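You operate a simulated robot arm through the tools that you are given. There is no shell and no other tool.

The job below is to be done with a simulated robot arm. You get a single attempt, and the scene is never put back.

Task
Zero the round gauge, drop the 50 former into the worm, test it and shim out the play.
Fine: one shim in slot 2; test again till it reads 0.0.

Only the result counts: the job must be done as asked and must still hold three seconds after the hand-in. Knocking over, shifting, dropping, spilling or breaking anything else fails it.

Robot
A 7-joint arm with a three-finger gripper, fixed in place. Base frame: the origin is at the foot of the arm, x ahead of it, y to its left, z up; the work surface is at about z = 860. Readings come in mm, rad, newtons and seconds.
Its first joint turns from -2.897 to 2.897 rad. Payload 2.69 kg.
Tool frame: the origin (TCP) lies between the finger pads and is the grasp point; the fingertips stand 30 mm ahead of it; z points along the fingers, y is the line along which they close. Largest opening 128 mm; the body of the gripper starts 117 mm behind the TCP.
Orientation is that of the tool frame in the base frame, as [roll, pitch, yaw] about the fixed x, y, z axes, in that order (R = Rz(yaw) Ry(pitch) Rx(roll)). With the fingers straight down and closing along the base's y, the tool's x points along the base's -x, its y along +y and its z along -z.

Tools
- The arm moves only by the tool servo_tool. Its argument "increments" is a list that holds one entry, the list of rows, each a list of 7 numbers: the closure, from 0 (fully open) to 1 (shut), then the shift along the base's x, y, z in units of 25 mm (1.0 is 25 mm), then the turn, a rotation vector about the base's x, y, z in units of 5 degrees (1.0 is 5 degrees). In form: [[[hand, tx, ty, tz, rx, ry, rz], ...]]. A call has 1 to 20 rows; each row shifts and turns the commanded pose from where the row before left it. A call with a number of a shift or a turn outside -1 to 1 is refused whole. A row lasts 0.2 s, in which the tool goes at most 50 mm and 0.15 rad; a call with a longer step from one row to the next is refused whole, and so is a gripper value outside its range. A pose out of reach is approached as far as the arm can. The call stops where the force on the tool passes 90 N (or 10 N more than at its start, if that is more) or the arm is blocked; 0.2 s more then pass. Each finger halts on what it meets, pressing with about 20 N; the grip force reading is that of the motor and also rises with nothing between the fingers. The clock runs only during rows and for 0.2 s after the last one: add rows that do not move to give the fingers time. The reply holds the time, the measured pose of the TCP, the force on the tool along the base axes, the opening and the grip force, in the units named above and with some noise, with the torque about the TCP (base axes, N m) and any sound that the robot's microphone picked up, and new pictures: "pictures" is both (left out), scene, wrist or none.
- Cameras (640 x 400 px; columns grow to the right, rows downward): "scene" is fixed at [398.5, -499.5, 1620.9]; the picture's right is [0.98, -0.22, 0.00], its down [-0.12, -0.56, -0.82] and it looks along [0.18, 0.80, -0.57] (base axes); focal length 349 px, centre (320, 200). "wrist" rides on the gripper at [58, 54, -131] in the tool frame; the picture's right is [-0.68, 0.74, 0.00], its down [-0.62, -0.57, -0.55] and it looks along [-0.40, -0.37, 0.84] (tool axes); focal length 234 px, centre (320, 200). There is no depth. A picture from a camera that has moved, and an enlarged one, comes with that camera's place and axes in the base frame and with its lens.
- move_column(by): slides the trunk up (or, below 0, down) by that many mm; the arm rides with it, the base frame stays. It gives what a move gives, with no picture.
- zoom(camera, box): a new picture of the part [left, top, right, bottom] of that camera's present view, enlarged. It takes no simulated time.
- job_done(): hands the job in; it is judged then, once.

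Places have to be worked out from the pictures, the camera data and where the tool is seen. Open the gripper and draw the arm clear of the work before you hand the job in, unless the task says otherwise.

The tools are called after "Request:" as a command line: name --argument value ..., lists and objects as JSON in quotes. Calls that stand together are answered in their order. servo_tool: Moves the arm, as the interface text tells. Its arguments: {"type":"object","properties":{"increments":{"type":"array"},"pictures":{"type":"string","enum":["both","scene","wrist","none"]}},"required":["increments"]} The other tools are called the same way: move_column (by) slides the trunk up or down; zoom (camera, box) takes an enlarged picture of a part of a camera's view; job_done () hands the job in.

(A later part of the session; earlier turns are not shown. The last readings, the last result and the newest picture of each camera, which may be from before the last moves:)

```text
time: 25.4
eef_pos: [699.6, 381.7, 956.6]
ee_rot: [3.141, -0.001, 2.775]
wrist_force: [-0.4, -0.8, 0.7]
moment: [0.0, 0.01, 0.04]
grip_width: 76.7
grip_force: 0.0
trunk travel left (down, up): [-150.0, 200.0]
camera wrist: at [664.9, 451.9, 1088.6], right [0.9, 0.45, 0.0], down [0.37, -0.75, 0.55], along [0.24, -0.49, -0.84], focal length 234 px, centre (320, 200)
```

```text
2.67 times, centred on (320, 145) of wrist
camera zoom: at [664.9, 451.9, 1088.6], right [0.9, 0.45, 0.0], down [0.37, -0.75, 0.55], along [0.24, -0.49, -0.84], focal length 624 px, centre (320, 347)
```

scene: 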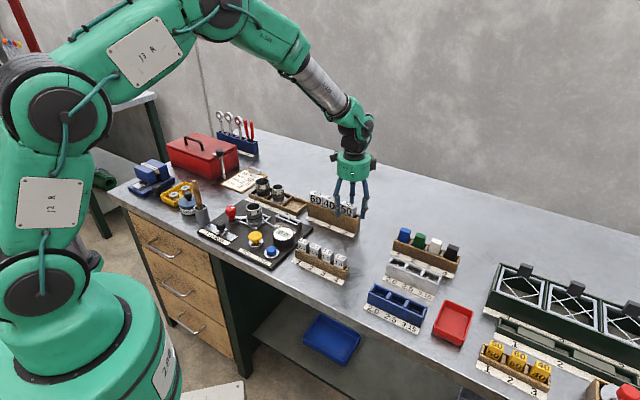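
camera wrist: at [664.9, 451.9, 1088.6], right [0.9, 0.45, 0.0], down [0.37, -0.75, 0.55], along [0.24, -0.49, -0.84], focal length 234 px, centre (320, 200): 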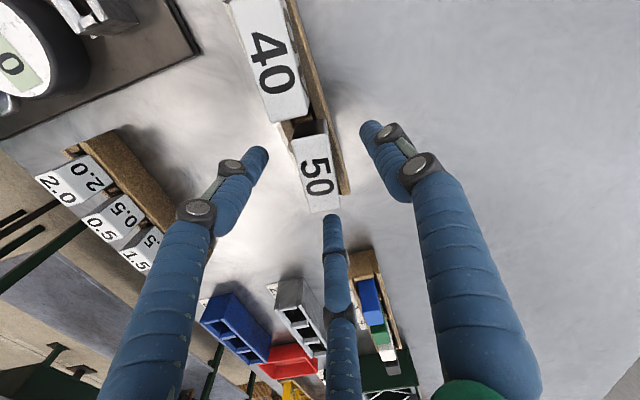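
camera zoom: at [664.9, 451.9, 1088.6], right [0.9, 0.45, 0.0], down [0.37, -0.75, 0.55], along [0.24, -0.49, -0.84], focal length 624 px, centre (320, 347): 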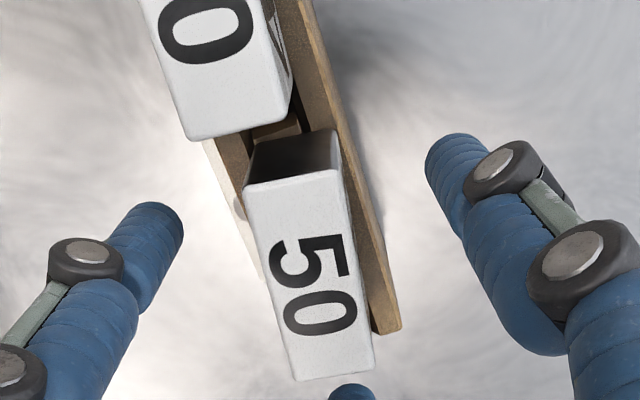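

The head sits symmetrically between the two side prongs, with the third off its free end. I close gradually.

Request:
servo_tool --increments '[[[0.6, 0, 0, 0, 0, 0, 0], [0.7, 0, 0, 0, 0, 0, 0], [0.75, 0, 0, 0, 0, 0, 0], [0.8, 0, 0, 0, 0, 0, 0], [1, 0, 0, 0, 0, 0, 0], [1, 0, 0, 0, 0, 0, 0]]]'

Request:
zoom --camera "scene" --box '[285, 165, 381, 225]'

Request:
zoom --camera "wrist" --box '[200, 70, 440, 220]'

```text
time: 26.8
eef_pos: [701.4, 379.6, 957.8]
ee_rot: [3.141, 0.003, 2.775]
wrist_force: [21.9, -14.3, 2.6]
moment: [-0.5, -0.73, -0.18]
grip_width: 27.6
grip_force: 19.6
trunk travel left (down, up): [-150.0, 200.0]
camera wrist: at [666.4, 450.9, 1089.4], right [0.9, 0.44, 0.0], down [0.37, -0.75, 0.55], along [0.25, -0.49, -0.84], focal length 234 px, centre (320, 200)
```

scene: 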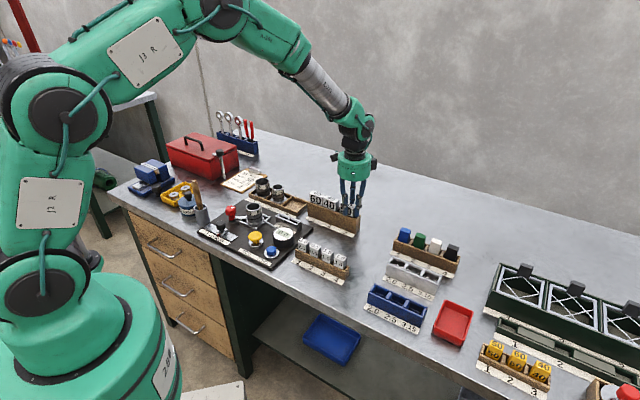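
wrist: 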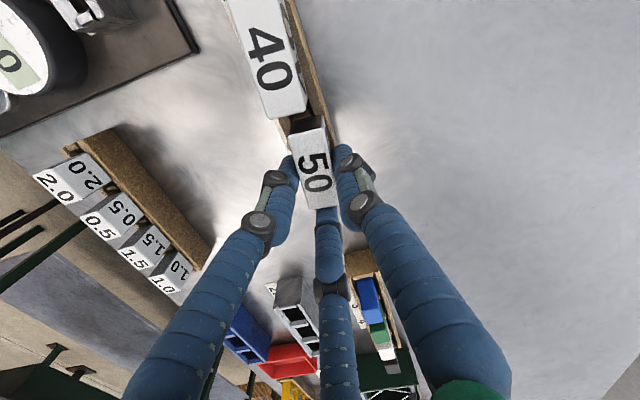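

```text
6.67 times, centred on (333, 195) of scene
camera zoom: at [398.5, -499.5, 1620.9], right [0.98, -0.22, 0.0], down [-0.12, -0.56, -0.82], along [0.18, 0.8, -0.57], focal length 2329 px, centre (233, 233)
```

zoom: 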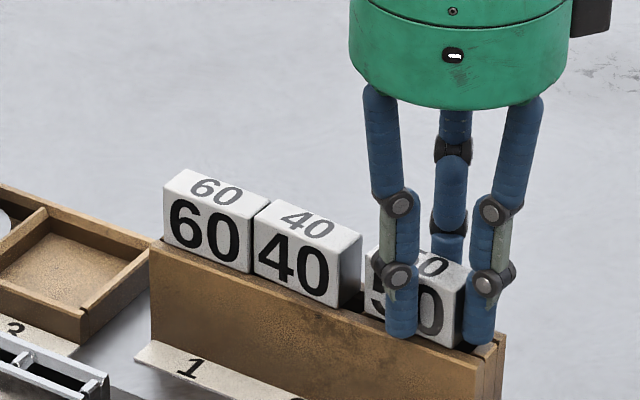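

```text
2.67 times, centred on (320, 145) of wrist
camera zoom: at [666.4, 450.9, 1089.4], right [0.9, 0.44, 0.0], down [0.37, -0.75, 0.55], along [0.25, -0.49, -0.84], focal length 624 px, centre (320, 347)
```

zoom: 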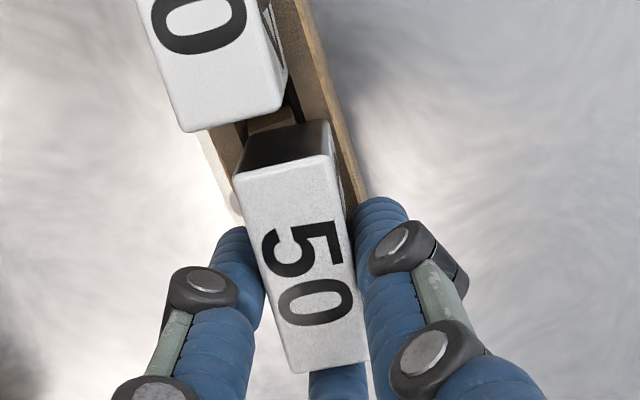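

The prongs now hold the head at 27.6 mm, leaving about 26 N pressing against the slot end. I relieve that by moving 2 mm along +e1, then lift a little and check the force.

Request:
servo_tool --increments '[[[1, 0.05, -0.06, 0, 0, 0, 0], [1, 0, 0, 0.1, 0, 0, 0], [1, 0, 0, 0.2, 0, 0, 0], [1, 0, 0, 0.3, 0, 0, 0]]]'

Request:
zoom --camera "scene" --box '[285, 165, 381, 225]'

```text
time: 27.8
eef_pos: [699.8, 379.0, 971.7]
ee_rot: [-3.141, -0.002, 2.774]
wrist_force: [6.8, -9.4, -3.6]
moment: [-0.54, -0.44, 0.06]
grip_width: 26.8
grip_force: 20.5
trunk travel left (down, up): [-150.0, 200.0]
camera wrist: at [665.6, 450.3, 1103.2], right [0.9, 0.45, 0.0], down [0.37, -0.75, 0.55], along [0.24, -0.49, -0.84], focal length 234 px, centre (320, 200)
```

scene: 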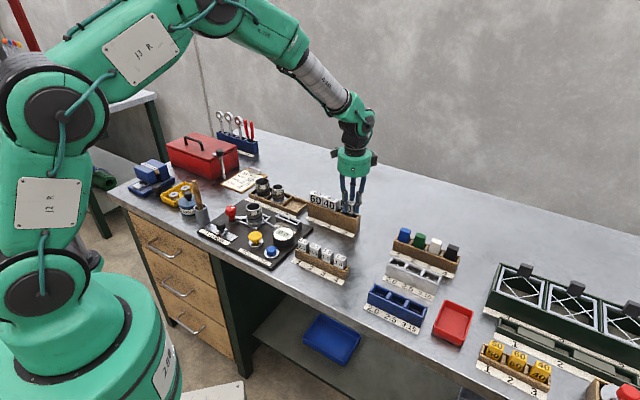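
wrist: 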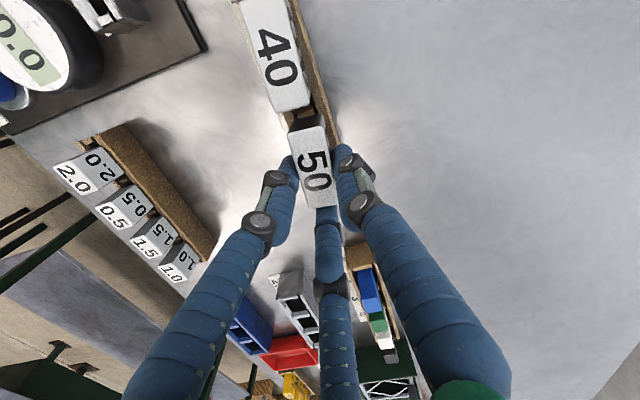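

```text
6.67 times, centred on (333, 195) of scene
camera zoom: at [398.5, -499.5, 1620.9], right [0.98, -0.22, 0.0], down [-0.12, -0.56, -0.82], along [0.18, 0.8, -0.57], focal length 2329 px, centre (233, 233)
```

zoom: 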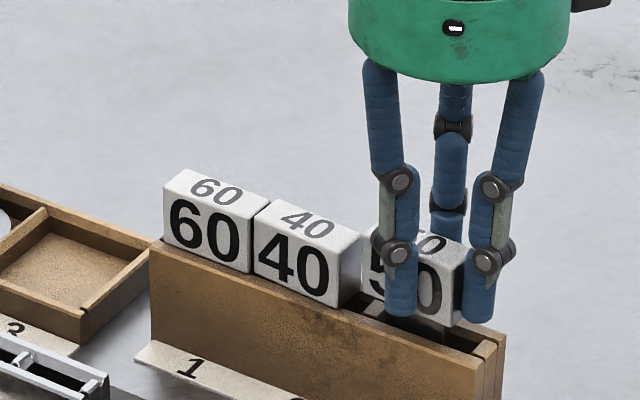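

It is lifting with the head firmly held. I relieve the residual side force another 1 mm and continue up.

Request:
servo_tool --increments '[[[1, 0.025, -0.03, 0.3, 0, 0, 0], [1, 0, 0, 0.5, 0, 0, 0], [1, 0, 0, 0.6, 0, 0, 0], [1, 0, 0, 0.6, 0, 0, 0], [1, 0, 0, 0, 0, 0, 0]]]'

Request:
zoom --camera "scene" --box '[285, 145, 397, 215]'

```text
time: 29.0
eef_pos: [702.4, 378.3, 1023.9]
ee_rot: [-3.139, 0.001, 2.774]
wrist_force: [-0.1, 0.7, -1.6]
moment: [0.01, -0.02, 0.01]
grip_width: 26.7
grip_force: 19.7
trunk travel left (down, up): [-150.0, 200.0]
camera wrist: at [667.1, 449.4, 1154.8], right [0.9, 0.44, 0.0], down [0.37, -0.75, 0.55], along [0.24, -0.49, -0.84], focal length 234 px, centre (320, 200)
```

scene: 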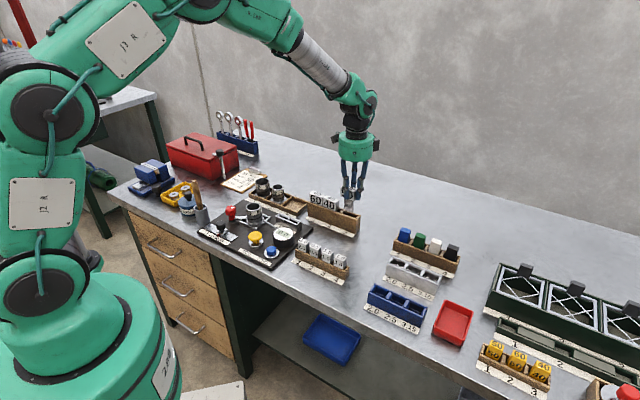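
wrist: 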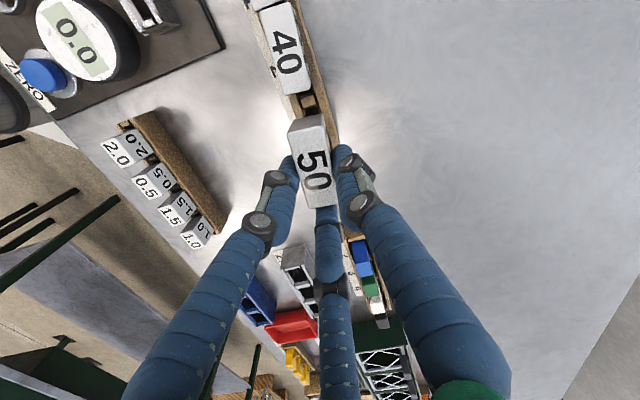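

```text
5.71 times, centred on (341, 180) of scene
camera zoom: at [398.5, -499.5, 1620.9], right [0.98, -0.22, 0.0], down [-0.12, -0.56, -0.82], along [0.18, 0.8, -0.57], focal length 1996 px, centre (200, 314)
```

zoom: 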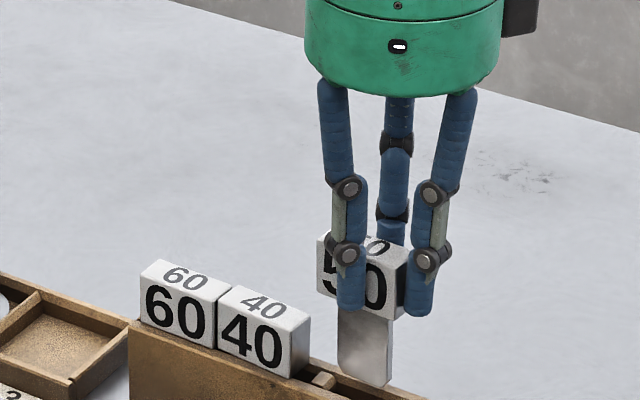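

The former is free of the rack and held well, with its blade about 46 mm long below the head. I raise it and carry it to just short of the worm, to view the worm's bore from above.

Request:
servo_tool --increments '[[[1, 0, 0, 0.8, 0, 0, 0], [1, 0, 0, 0.8, 0, 0, 0], [1, 0, 0, 0.8, 0, 0, 0], [1, -0.941, 0.139, 0, 0, 0, 0], [1, -0.941, 0.139, 0, 0, 0, 0], [1, -0.941, 0.139, 0, 0, 0, 0], [1, -0.941, 0.139, 0, 0, 0, 0], [1, -0.941, 0.139, 0, 0, 0, 0], [1, -0.941, 0.139, 0, 0, 0, 0], [1, -0.941, 0.139, 0, 0, 0, 0], [1, -0.941, 0.139, 0, 0, 0, 0], [1, -0.941, 0.139, 0, 0, 0, 0], [1, -0.941, 0.139, 0, 0, 0, 0], [1, -0.941, 0.139, 0, 0, 0, 0], [1, -0.941, 0.139, 0, 0, 0, 0], [1, 0, 0, 0, 0, 0, 0], [1, 0, 0, 0, 0, 0, 0]]]'

Request:
zoom --camera "wrist" --box '[200, 0, 440, 150]'

Request:
zoom --camera "scene" --box '[210, 150, 322, 220]'

Request:
zoom --camera "scene" --box '[285, 165, 381, 225]'

```text
time: 32.6
eef_pos: [420.8, 419.2, 1082.5]
ee_rot: [3.142, 0.0, 2.775]
wrist_force: [-0.1, -0.3, -1.5]
moment: [-0.04, -0.02, 0.01]
grip_width: 27.0
grip_force: 20.3
trunk travel left (down, up): [-150.0, 200.0]
camera wrist: at [385.7, 490.3, 1213.8], right [0.9, 0.44, 0.0], down [0.37, -0.75, 0.55], along [0.24, -0.49, -0.84], focal length 234 px, centre (320, 200)
```

scene: 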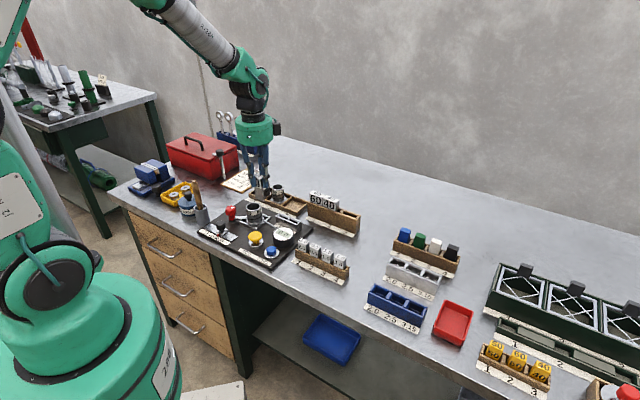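
wrist: 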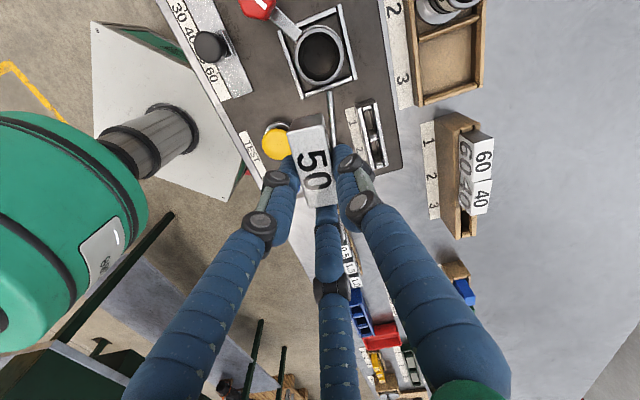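

```text
2.67 times, centred on (320, 75) of wrist
camera zoom: at [385.7, 490.3, 1213.8], right [0.9, 0.44, 0.0], down [0.37, -0.75, 0.55], along [0.24, -0.49, -0.84], focal length 624 px, centre (320, 533)
```

zoom: 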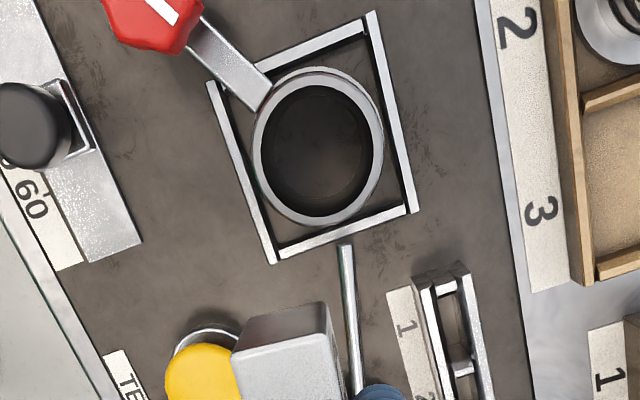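

```text
5.71 times, centred on (266, 185) of scene
camera zoom: at [398.5, -499.5, 1620.9], right [0.98, -0.22, 0.0], down [-0.12, -0.56, -0.82], along [0.18, 0.8, -0.57], focal length 1996 px, centre (629, 286)
```

zoom: 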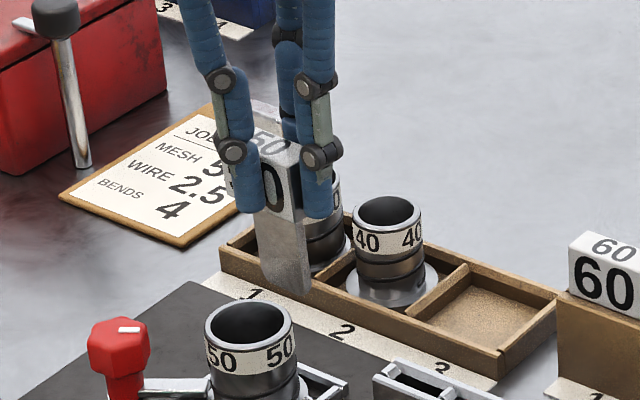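

```text
6.67 times, centred on (333, 195) of scene
camera zoom: at [398.5, -499.5, 1620.9], right [0.98, -0.22, 0.0], down [-0.12, -0.56, -0.82], along [0.18, 0.8, -0.57], focal length 2329 px, centre (233, 233)
```

zoom: 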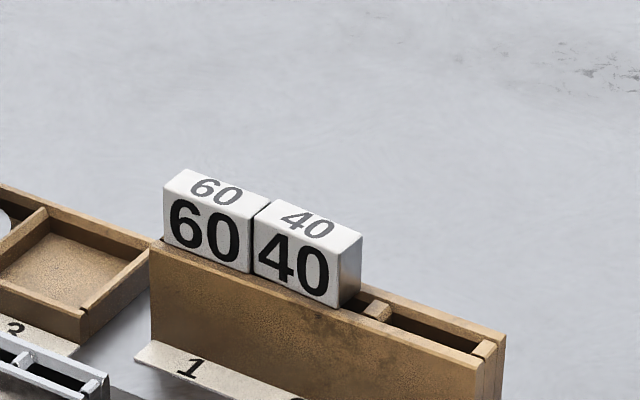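

The worm's bore is a plain round hole about 44 mm across, centred near (388.6, 483, rim z≈928). I take closer zooms of the held former to locate its blade relative to the TCP.

Request:
zoom --camera "wrist" --box '[260, 100, 372, 220]'

Request:
zoom --camera "scene" --box '[238, 160, 286, 208]'

```text
3.33 times, centred on (316, 160) of wrist
camera zoom: at [385.7, 490.3, 1213.8], right [0.9, 0.44, 0.0], down [0.37, -0.75, 0.55], along [0.24, -0.49, -0.84], focal length 781 px, centre (333, 333)
```

zoom: 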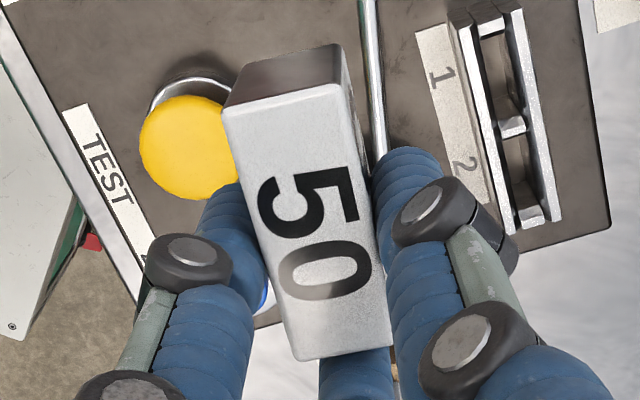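

```text
8.33 times, centred on (262, 184) of scene
camera zoom: at [398.5, -499.5, 1620.9], right [0.98, -0.22, 0.0], down [-0.12, -0.56, -0.82], along [0.18, 0.8, -0.57], focal length 2911 px, centre (803, 333)
```

zoom: 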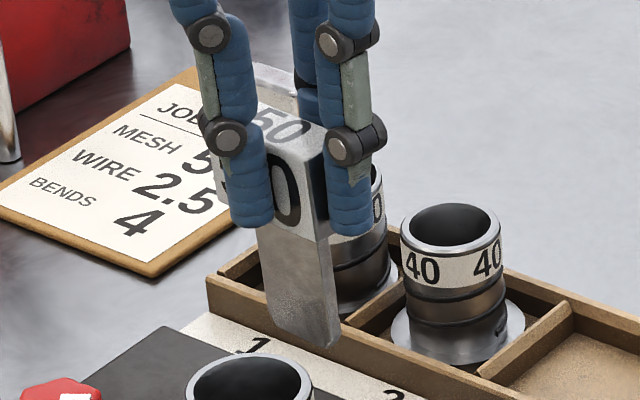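

The head centre is about (-8.7, +10.2) from the TCP, so the TCP should go to about (397.2, 473.4) to put the blade over the bore. I move there and lower until the blade tip is just above the rim.

Request:
servo_tool --increments '[[[1, -0.315, 0.723, 0, 0, 0, 0], [1, -0.315, 0.723, 0, 0, 0, 0], [1, -0.315, 0.723, 0, 0, 0, 0], [1, 0, 0, -0.8, 0, 0, 0], [1, 0, 0, -0.8, 0, 0, 0], [1, 0, 0, -0.3, 0, 0, 0], [1, 0, 0, 0, 0, 0, 0], [1, 0, 0, 0, 0, 0, 0]]]'

Request:
zoom --camera "wrist" --box '[250, 60, 400, 210]'

Request:
zoom --camera "scene" --box '[228, 170, 292, 220]'

```text
time: 34.4
eef_pos: [396.1, 475.4, 1033.7]
ee_rot: [-3.141, 0.0, 2.776]
wrist_force: [0.4, 0.2, -1.8]
moment: [-0.01, -0.02, -0.01]
grip_width: 26.6
grip_force: 19.6
trunk travel left (down, up): [-150.0, 200.0]
camera wrist: at [360.6, 546.0, 1165.3], right [0.9, 0.45, 0.0], down [0.37, -0.75, 0.55], along [0.24, -0.49, -0.84], focal length 234 px, centre (320, 200)
```

scene: 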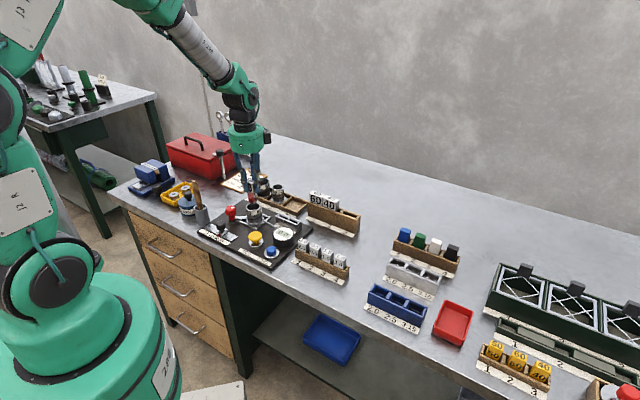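
wrist: 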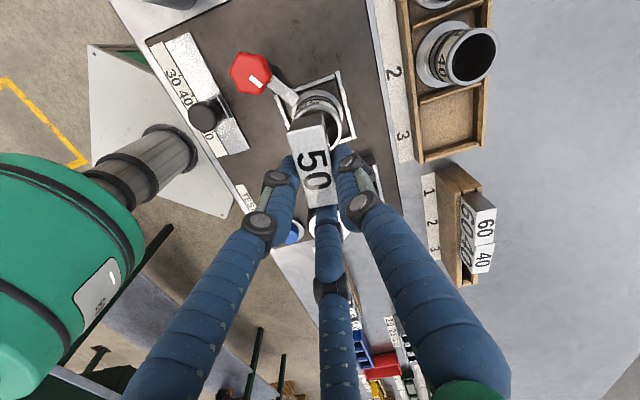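

```text
2.67 times, centred on (325, 135) of wrist
camera zoom: at [360.6, 546.0, 1165.3], right [0.9, 0.45, 0.0], down [0.37, -0.75, 0.55], along [0.24, -0.49, -0.84], focal length 624 px, centre (307, 373)
```

zoom: 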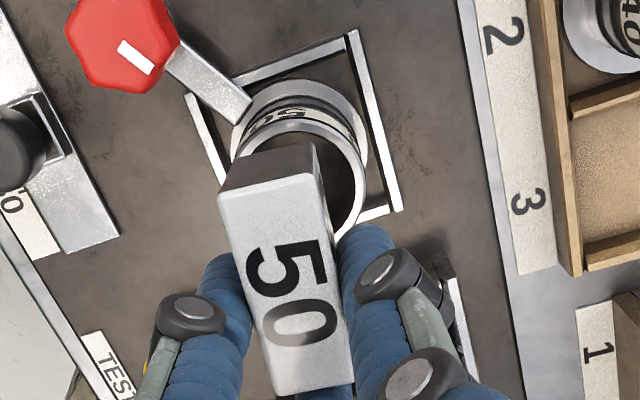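

```text
8.00 times, centred on (260, 195) of scene
camera zoom: at [398.5, -499.5, 1620.9], right [0.98, -0.22, 0.0], down [-0.12, -0.56, -0.82], along [0.18, 0.8, -0.57], focal length 2795 px, centre (800, 240)
```

zoom: 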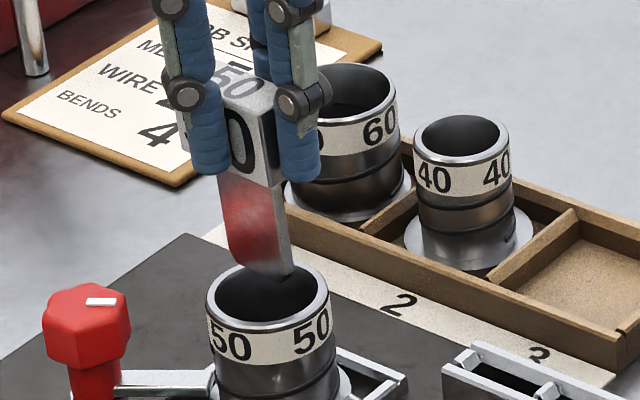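

The blade tip is about 12 mm above the rim and centred to within about 2 mm. I correct slightly and lower gently, checking force.

Request:
servo_tool --increments '[[[1, 0.03, -0.06, 0, 0, 0, 0], [1, 0, 0, -0.3, 0, 0, 0], [1, 0, 0, -0.2, 0, 0, 0], [1, 0, 0, -0.2, 0, 0, 0], [1, 0, 0, -0.1, 0, 0, 0]]]'

Request:
zoom --camera "scene" --box '[228, 170, 292, 220]'

```text
time: 35.6
eef_pos: [397.5, 472.1, 1015.3]
ee_rot: [-3.142, 0.001, 2.774]
wrist_force: [0.4, 0.1, -2.0]
moment: [-0.03, -0.01, 0.02]
grip_width: 26.8
grip_force: 20.5
trunk travel left (down, up): [-150.0, 200.0]
camera wrist: at [362.9, 543.1, 1146.3], right [0.9, 0.44, 0.0], down [0.37, -0.75, 0.55], along [0.24, -0.49, -0.84], focal length 234 px, centre (320, 200)
```

scene: 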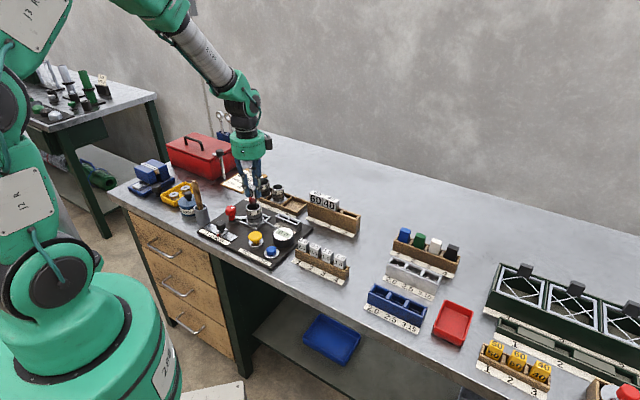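
wrist: 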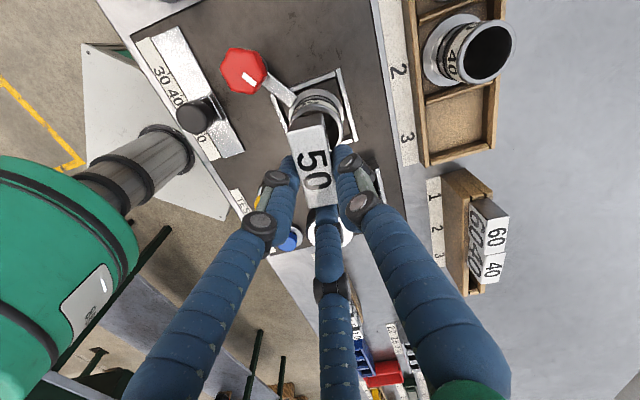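

```text
8.00 times, centred on (260, 195) of scene
camera zoom: at [398.5, -499.5, 1620.9], right [0.98, -0.22, 0.0], down [-0.12, -0.56, -0.82], along [0.18, 0.8, -0.57], focal length 2795 px, centre (800, 240)
```

zoom: 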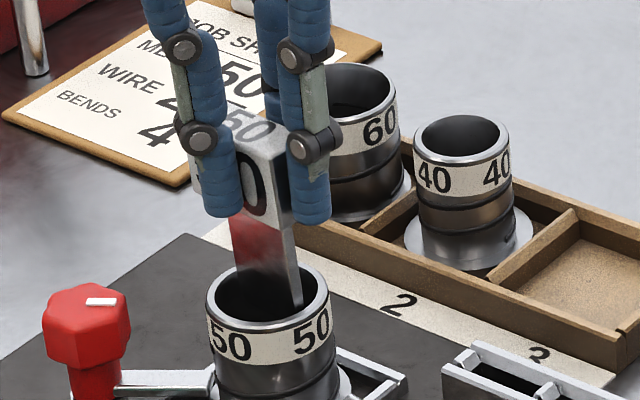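

The blade has entered the bore with margin both sides and no force. I continue lowering gently.

Request:
servo_tool --increments '[[[1, 0, 0, -0.3, 0, 0, 0], [1, 0, 0, -0.3, 0, 0, 0], [1, 0, 0, -0.3, 0, 0, 0], [1, 0, 0, -0.3, 0, 0, 0], [1, 0, 0, -0.3, 0, 0, 0], [1, 0, 0, -0.2, 0, 0, 0]]]'

Request:
zoom --camera "scene" --box '[228, 170, 292, 220]'

```text
time: 37.0
eef_pos: [397.4, 471.8, 972.0]
ee_rot: [3.139, -0.001, 2.775]
wrist_force: [0.4, 0.7, -2.9]
moment: [-0.02, -0.02, 0.01]
grip_width: 26.9
grip_force: 19.0
trunk travel left (down, up): [-150.0, 200.0]
camera wrist: at [362.3, 544.0, 1104.0], right [0.9, 0.45, 0.0], down [0.37, -0.75, 0.55], along [0.24, -0.49, -0.84], focal length 234 px, centre (320, 200)
```

scene: 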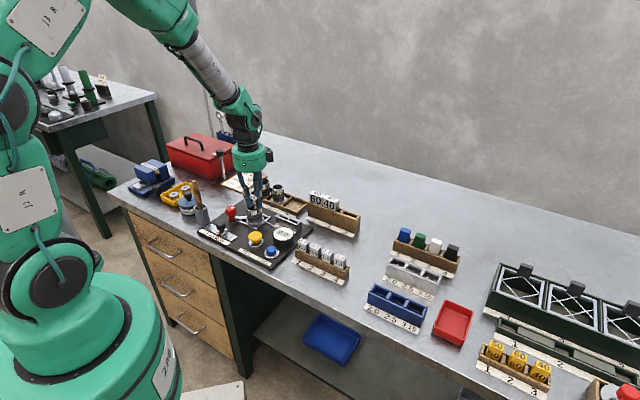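
wrist: 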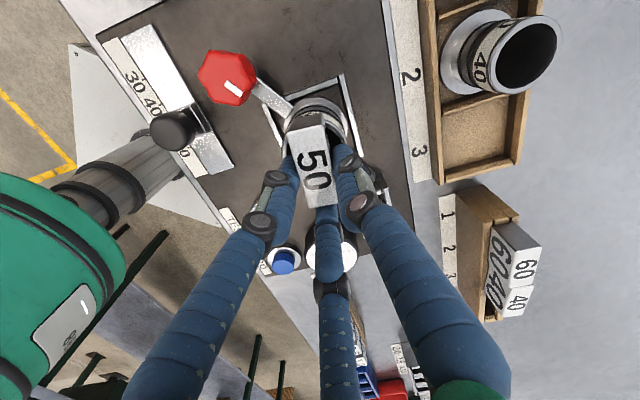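

```text
8.00 times, centred on (260, 195) of scene
camera zoom: at [398.5, -499.5, 1620.9], right [0.98, -0.22, 0.0], down [-0.12, -0.56, -0.82], along [0.18, 0.8, -0.57], focal length 2795 px, centre (800, 240)
```

zoom: 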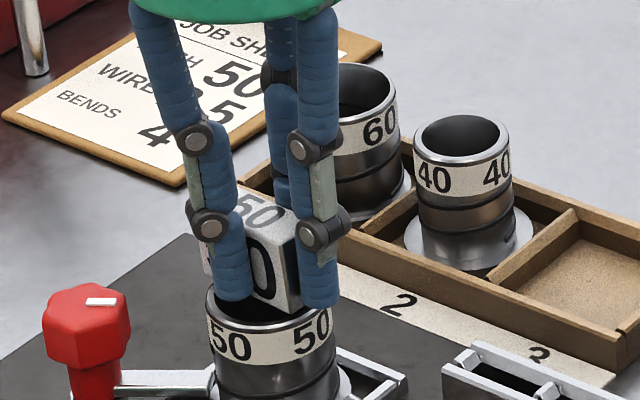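

No contact yet at TCP z=972. I continue in 2 mm steps to find the seat.

Request:
servo_tool --increments '[[[1, 0, 0, -0.1, 0, 0, 0], [1, 0, 0, -0.1, 0, 0, 0], [1, 0, 0, -0.08, 0, 0, 0], [1, 0, 0, 0, 0, 0, 0]]]' --pictures "scene"

Request:
zoom --camera "scene" --box '[228, 170, 292, 220]'

```text
time: 38.0
eef_pos: [397.3, 473.6, 967.2]
ee_rot: [3.14, 0.0, 2.774]
wrist_force: [7.7, -1.2, 17.2]
moment: [0.08, -0.19, -0.06]
grip_width: 26.8
grip_force: 19.6
trunk travel left (down, up): [-150.0, 200.0]
```

scene: 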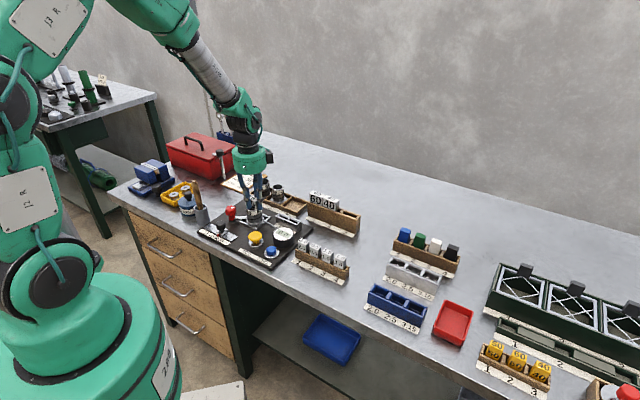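

```text
8.00 times, centred on (260, 195) of scene
camera zoom: at [398.5, -499.5, 1620.9], right [0.98, -0.22, 0.0], down [-0.12, -0.56, -0.82], along [0.18, 0.8, -0.57], focal length 2795 px, centre (800, 240)
```

zoom: 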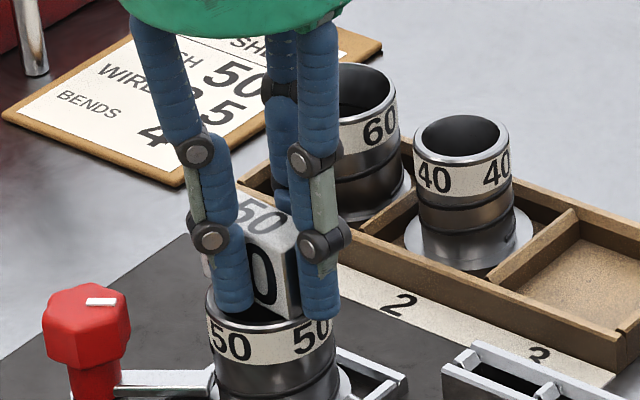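

Contact at about 17 N, so the former is seated on or in the worm. I open the fingers gently.

Request:
servo_tool --increments '[[[0.9, 0, 0, 0.04, 0, 0, 0], [0.7, 0, 0, 0, 0, 0, 0], [0.6, 0, 0, 0, 0, 0, 0], [0.5, 0, 0, 0, 0, 0, 0], [0.5, 0, 0, 0, 0, 0, 0]]]'

Request:
zoom --camera "scene" --box '[228, 170, 292, 220]'

Request:
zoom --camera "wrist" --box '[220, 60, 420, 210]'

```text
time: 39.2
eef_pos: [396.9, 471.8, 966.5]
ee_rot: [3.141, 0.001, 2.776]
wrist_force: [-0.6, 0.6, -0.4]
moment: [0.02, 0.02, 0.03]
grip_width: 64.1
grip_force: 0.0
trunk travel left (down, up): [-150.0, 200.0]
camera wrist: at [361.5, 543.7, 1098.0], right [0.9, 0.44, 0.0], down [0.37, -0.75, 0.55], along [0.24, -0.49, -0.84], focal length 234 px, centre (320, 200)
```

scene: 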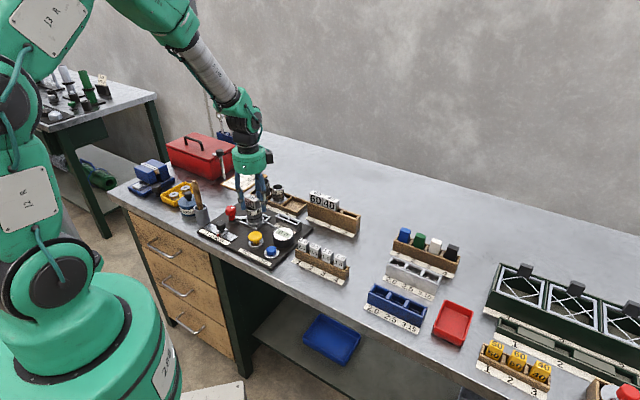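
wrist: 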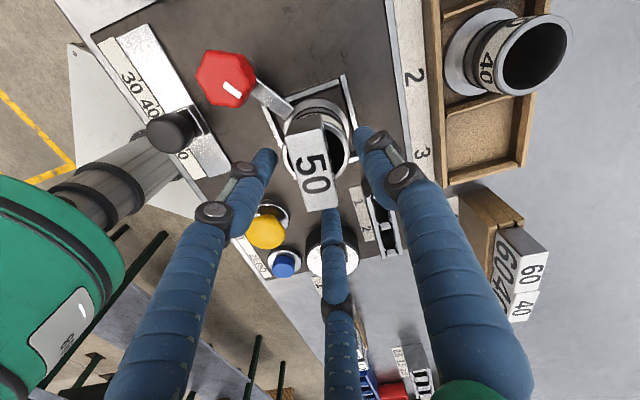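

```text
8.00 times, centred on (260, 195) of scene
camera zoom: at [398.5, -499.5, 1620.9], right [0.98, -0.22, 0.0], down [-0.12, -0.56, -0.82], along [0.18, 0.8, -0.57], focal length 2795 px, centre (800, 240)
```

zoom: 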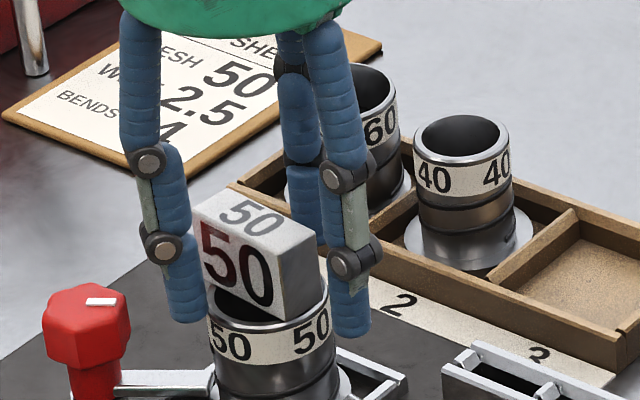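

```text
2.67 times, centred on (320, 135) of wrist
camera zoom: at [361.5, 543.7, 1098.0], right [0.9, 0.44, 0.0], down [0.37, -0.75, 0.55], along [0.24, -0.49, -0.84], focal length 624 px, centre (320, 373)
```

zoom: 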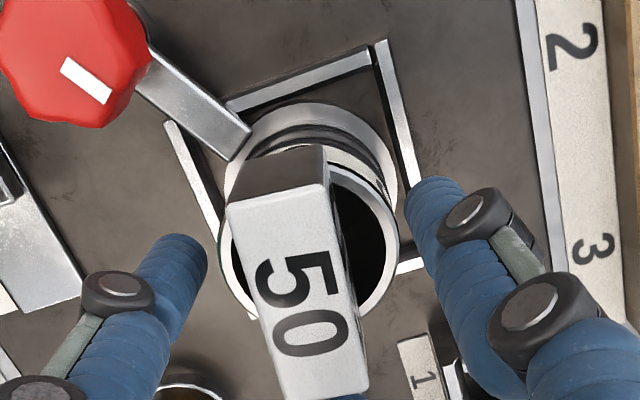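

The former is seated in the worm with its head centre about 2 mm from the bore axis. I lift straight clear, close the fingers and go above the yellow TEST button at about (383.5, 363, 897).

Request:
servo_tool --increments '[[[0.5, 0, 0, 0.5, 0, 0, 0], [0.5, 0, 0, 1, 0, 0, 0], [0.5, 0, 0, 1, 0, 0, 0], [0.5, 0, 0, 1, 0, 0, 0], [0.7, 0, 0, 0.5, 0, 0, 0], [1, -0.107, -0.87, 0, 0, 0, 0], [1, -0.107, -0.87, 0, 0, 0, 0], [1, -0.107, -0.87, 0, 0, 0, 0], [1, -0.107, -0.87, 0, 0, 0, 0], [1, -0.107, -0.87, 0, 0, 0, 0], [1, 0, 0, 0, 0, 0, 0], [1, 0, 0, 0, 0, 0, 0]]]'

Request:
zoom --camera "scene" --box '[196, 180, 308, 250]'

Request:
zoom --camera "wrist" --box '[220, 30, 420, 180]'

```text
time: 41.8
eef_pos: [384.9, 363.0, 1066.8]
ee_rot: [-3.141, 0.001, 2.776]
wrist_force: [0.2, 0.0, 0.3]
moment: [0.0, 0.02, 0.0]
grip_width: 2.2
grip_force: 19.9
trunk travel left (down, up): [-150.0, 200.0]
camera wrist: at [349.0, 434.8, 1198.3], right [0.9, 0.44, 0.0], down [0.37, -0.75, 0.55], along [0.24, -0.49, -0.84], focal length 234 px, centre (320, 200)
```

scene: 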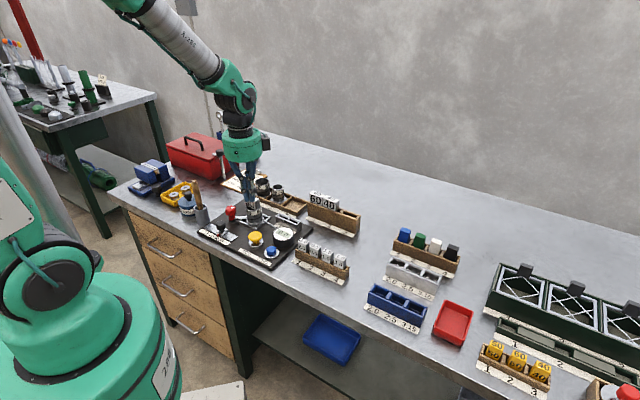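
wrist: 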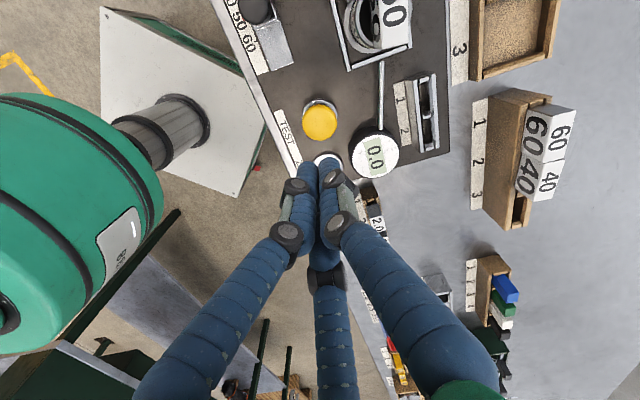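

```text
5.71 times, centred on (252, 215) of scene
camera zoom: at [398.5, -499.5, 1620.9], right [0.98, -0.22, 0.0], down [-0.12, -0.56, -0.82], along [0.18, 0.8, -0.57], focal length 1996 px, centre (709, 114)
```

zoom: 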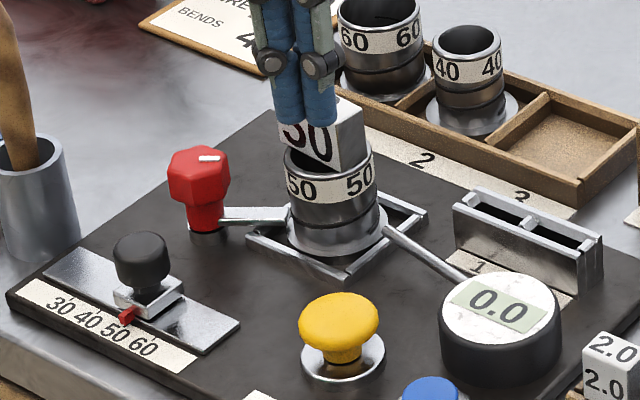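

```text
2.67 times, centred on (320, 105) of wrist
camera zoom: at [349.0, 434.8, 1198.3], right [0.9, 0.44, 0.0], down [0.37, -0.75, 0.55], along [0.24, -0.49, -0.84], focal length 624 px, centre (320, 453)
```

zoom: 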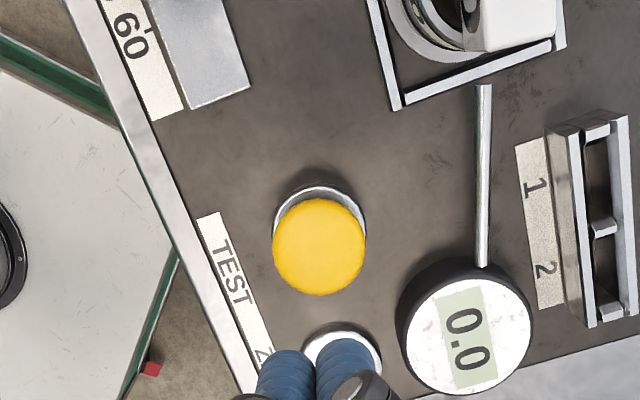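

The TEST button is at (383.2, 364.2), right under the closed fingers. I descend to just above it.

Request:
servo_tool --increments '[[[1, -0.02, 0.03, -1, 0, 0, 0], [1, 0, 0, -1, 0, 0, 0], [1, 0, 0, -1, 0, 0, 0], [1, 0, 0, -1, 0, 0, 0], [1, 0, 0, -0.8, 0, 0, 0], [1, 0, 0, -0.2, 0, 0, 0], [1, 0, 0, -0.2, 0, 0, 0], [1, 0, 0, -0.1, 0, 0, 0], [1, 0, 0, -0.1, 0, 0, 0]]]'

Request:
zoom --camera "scene" --box '[196, 180, 308, 250]'

```text
time: 43.8
eef_pos: [382.9, 365.0, 931.1]
ee_rot: [3.14, 0.0, 2.774]
wrist_force: [-2.9, 0.1, 7.0]
moment: [-0.02, 0.09, -0.02]
grip_width: 2.2
grip_force: 19.5
trunk travel left (down, up): [-150.0, 200.0]
heard: click
camera wrist: at [348.3, 436.2, 1063.4], right [0.9, 0.44, 0.0], down [0.37, -0.75, 0.55], along [0.24, -0.49, -0.84], focal length 234 px, centre (320, 200)
```

scene: 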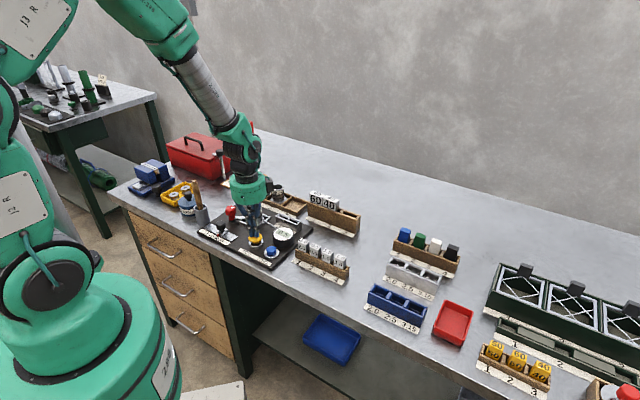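
wrist: 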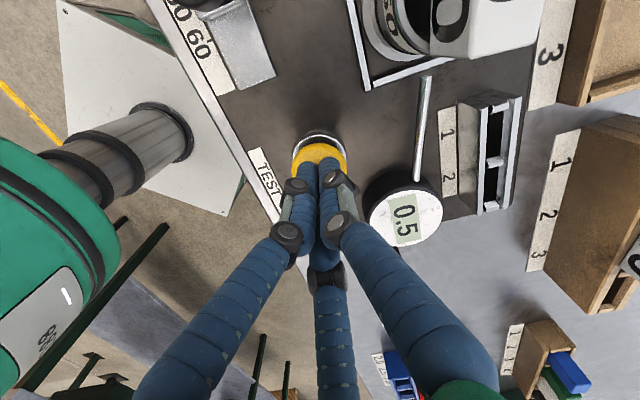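

```text
5.71 times, centred on (252, 215) of scene
camera zoom: at [398.5, -499.5, 1620.9], right [0.98, -0.22, 0.0], down [-0.12, -0.56, -0.82], along [0.18, 0.8, -0.57], focal length 1996 px, centre (709, 114)
```

zoom: 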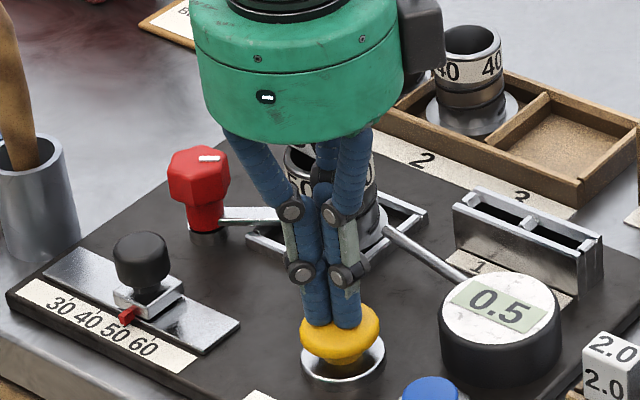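

A click, and the gauge now reads 0.5, so the 0.5 shim is what's wanted in slot 2. I lift off and go above the shim rack to measure it closely.

Request:
servo_tool --increments '[[[1, 0, 0, 1, 0, 0, 0], [1, 0, 0, 1, 0, 0, 0], [1, 0, 0, 1, 0, 0, 0], [1, 0, 0, 1, 0, 0, 0], [0.6, 0.99, -0.59, 0, 0, 0, 0], [0.4, 0.99, -0.59, 0, 0, 0, 0], [0.4, 0.99, -0.59, 0, 0, 0, 0], [0.4, 0.99, -0.59, 0, 0, 0, 0], [0.4, 0.99, -0.59, 0, 0, 0, 0], [0.4, 0.99, -0.59, 0, 0, 0, 0], [0.4, 0.99, -0.59, 0, 0, 0, 0], [0.4, 0, 0, 0, 0, 0, 0], [0.4, 0, 0, 0, 0, 0, 0]]]'

Request:
zoom --camera "scene" --box '[284, 232, 364, 288]'

Request:
zoom --camera "wrist" --box '[240, 50, 400, 170]'

Request:
zoom --camera "scene" --box '[196, 180, 308, 250]'

```text
time: 46.6
eef_pos: [557.7, 261.7, 1029.8]
ee_rot: [-3.141, 0.0, 2.775]
wrist_force: [-0.5, -0.7, 0.4]
moment: [0.01, -0.04, -0.01]
grip_width: 76.7
grip_force: 0.1
trunk travel left (down, up): [-150.0, 200.0]
camera wrist: at [521.9, 332.8, 1162.2], right [0.9, 0.44, 0.0], down [0.37, -0.75, 0.55], along [0.24, -0.49, -0.84], focal length 234 px, centre (320, 200)
```

scene: 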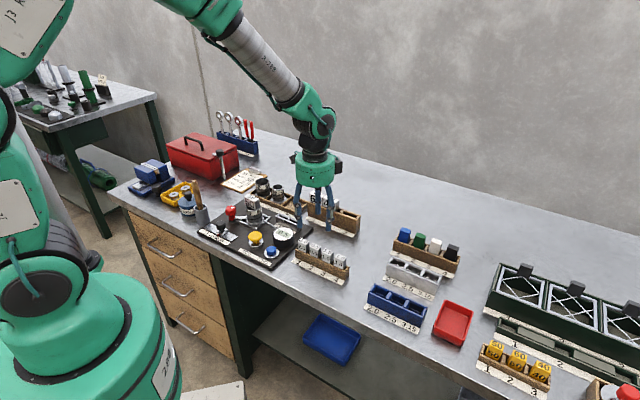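
wrist: 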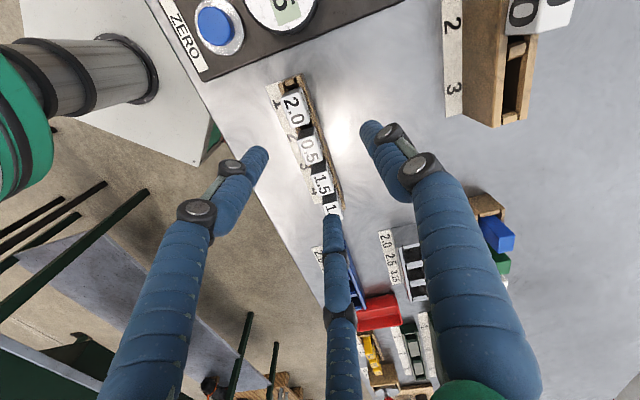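

```text
7.14 times, centred on (324, 260) of scene
camera zoom: at [398.5, -499.5, 1620.9], right [0.98, -0.22, 0.0], down [-0.12, -0.56, -0.82], along [0.18, 0.8, -0.57], focal length 2496 px, centre (291, -229)
```

zoom: 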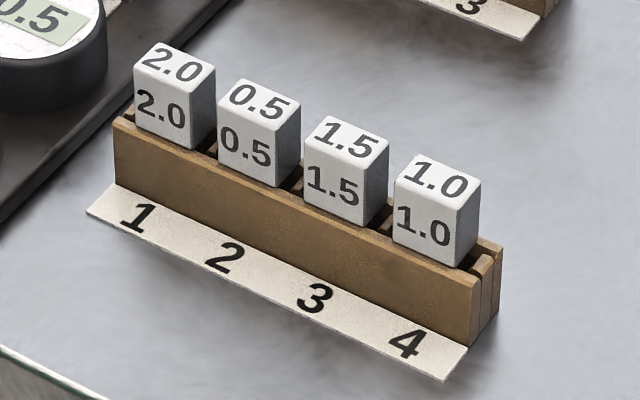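

```text
3.33 times, centred on (320, 110) of wrist
camera zoom: at [521.9, 332.8, 1162.2], right [0.9, 0.44, 0.0], down [0.37, -0.75, 0.55], along [0.24, -0.49, -0.84], focal length 781 px, centre (320, 500)
```

zoom: 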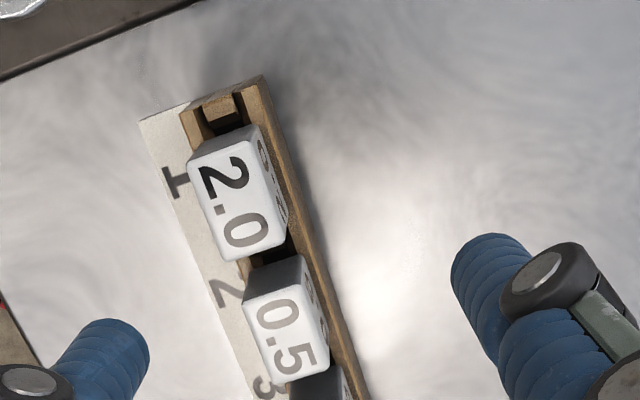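

```text
5.71 times, centred on (252, 215) of scene
camera zoom: at [398.5, -499.5, 1620.9], right [0.98, -0.22, 0.0], down [-0.12, -0.56, -0.82], along [0.18, 0.8, -0.57], focal length 1996 px, centre (709, 114)
```

zoom: 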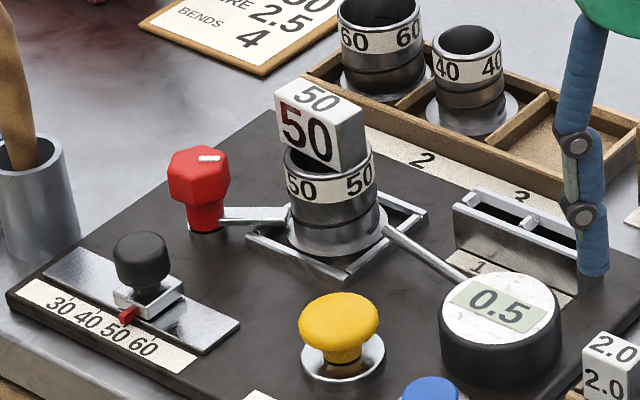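

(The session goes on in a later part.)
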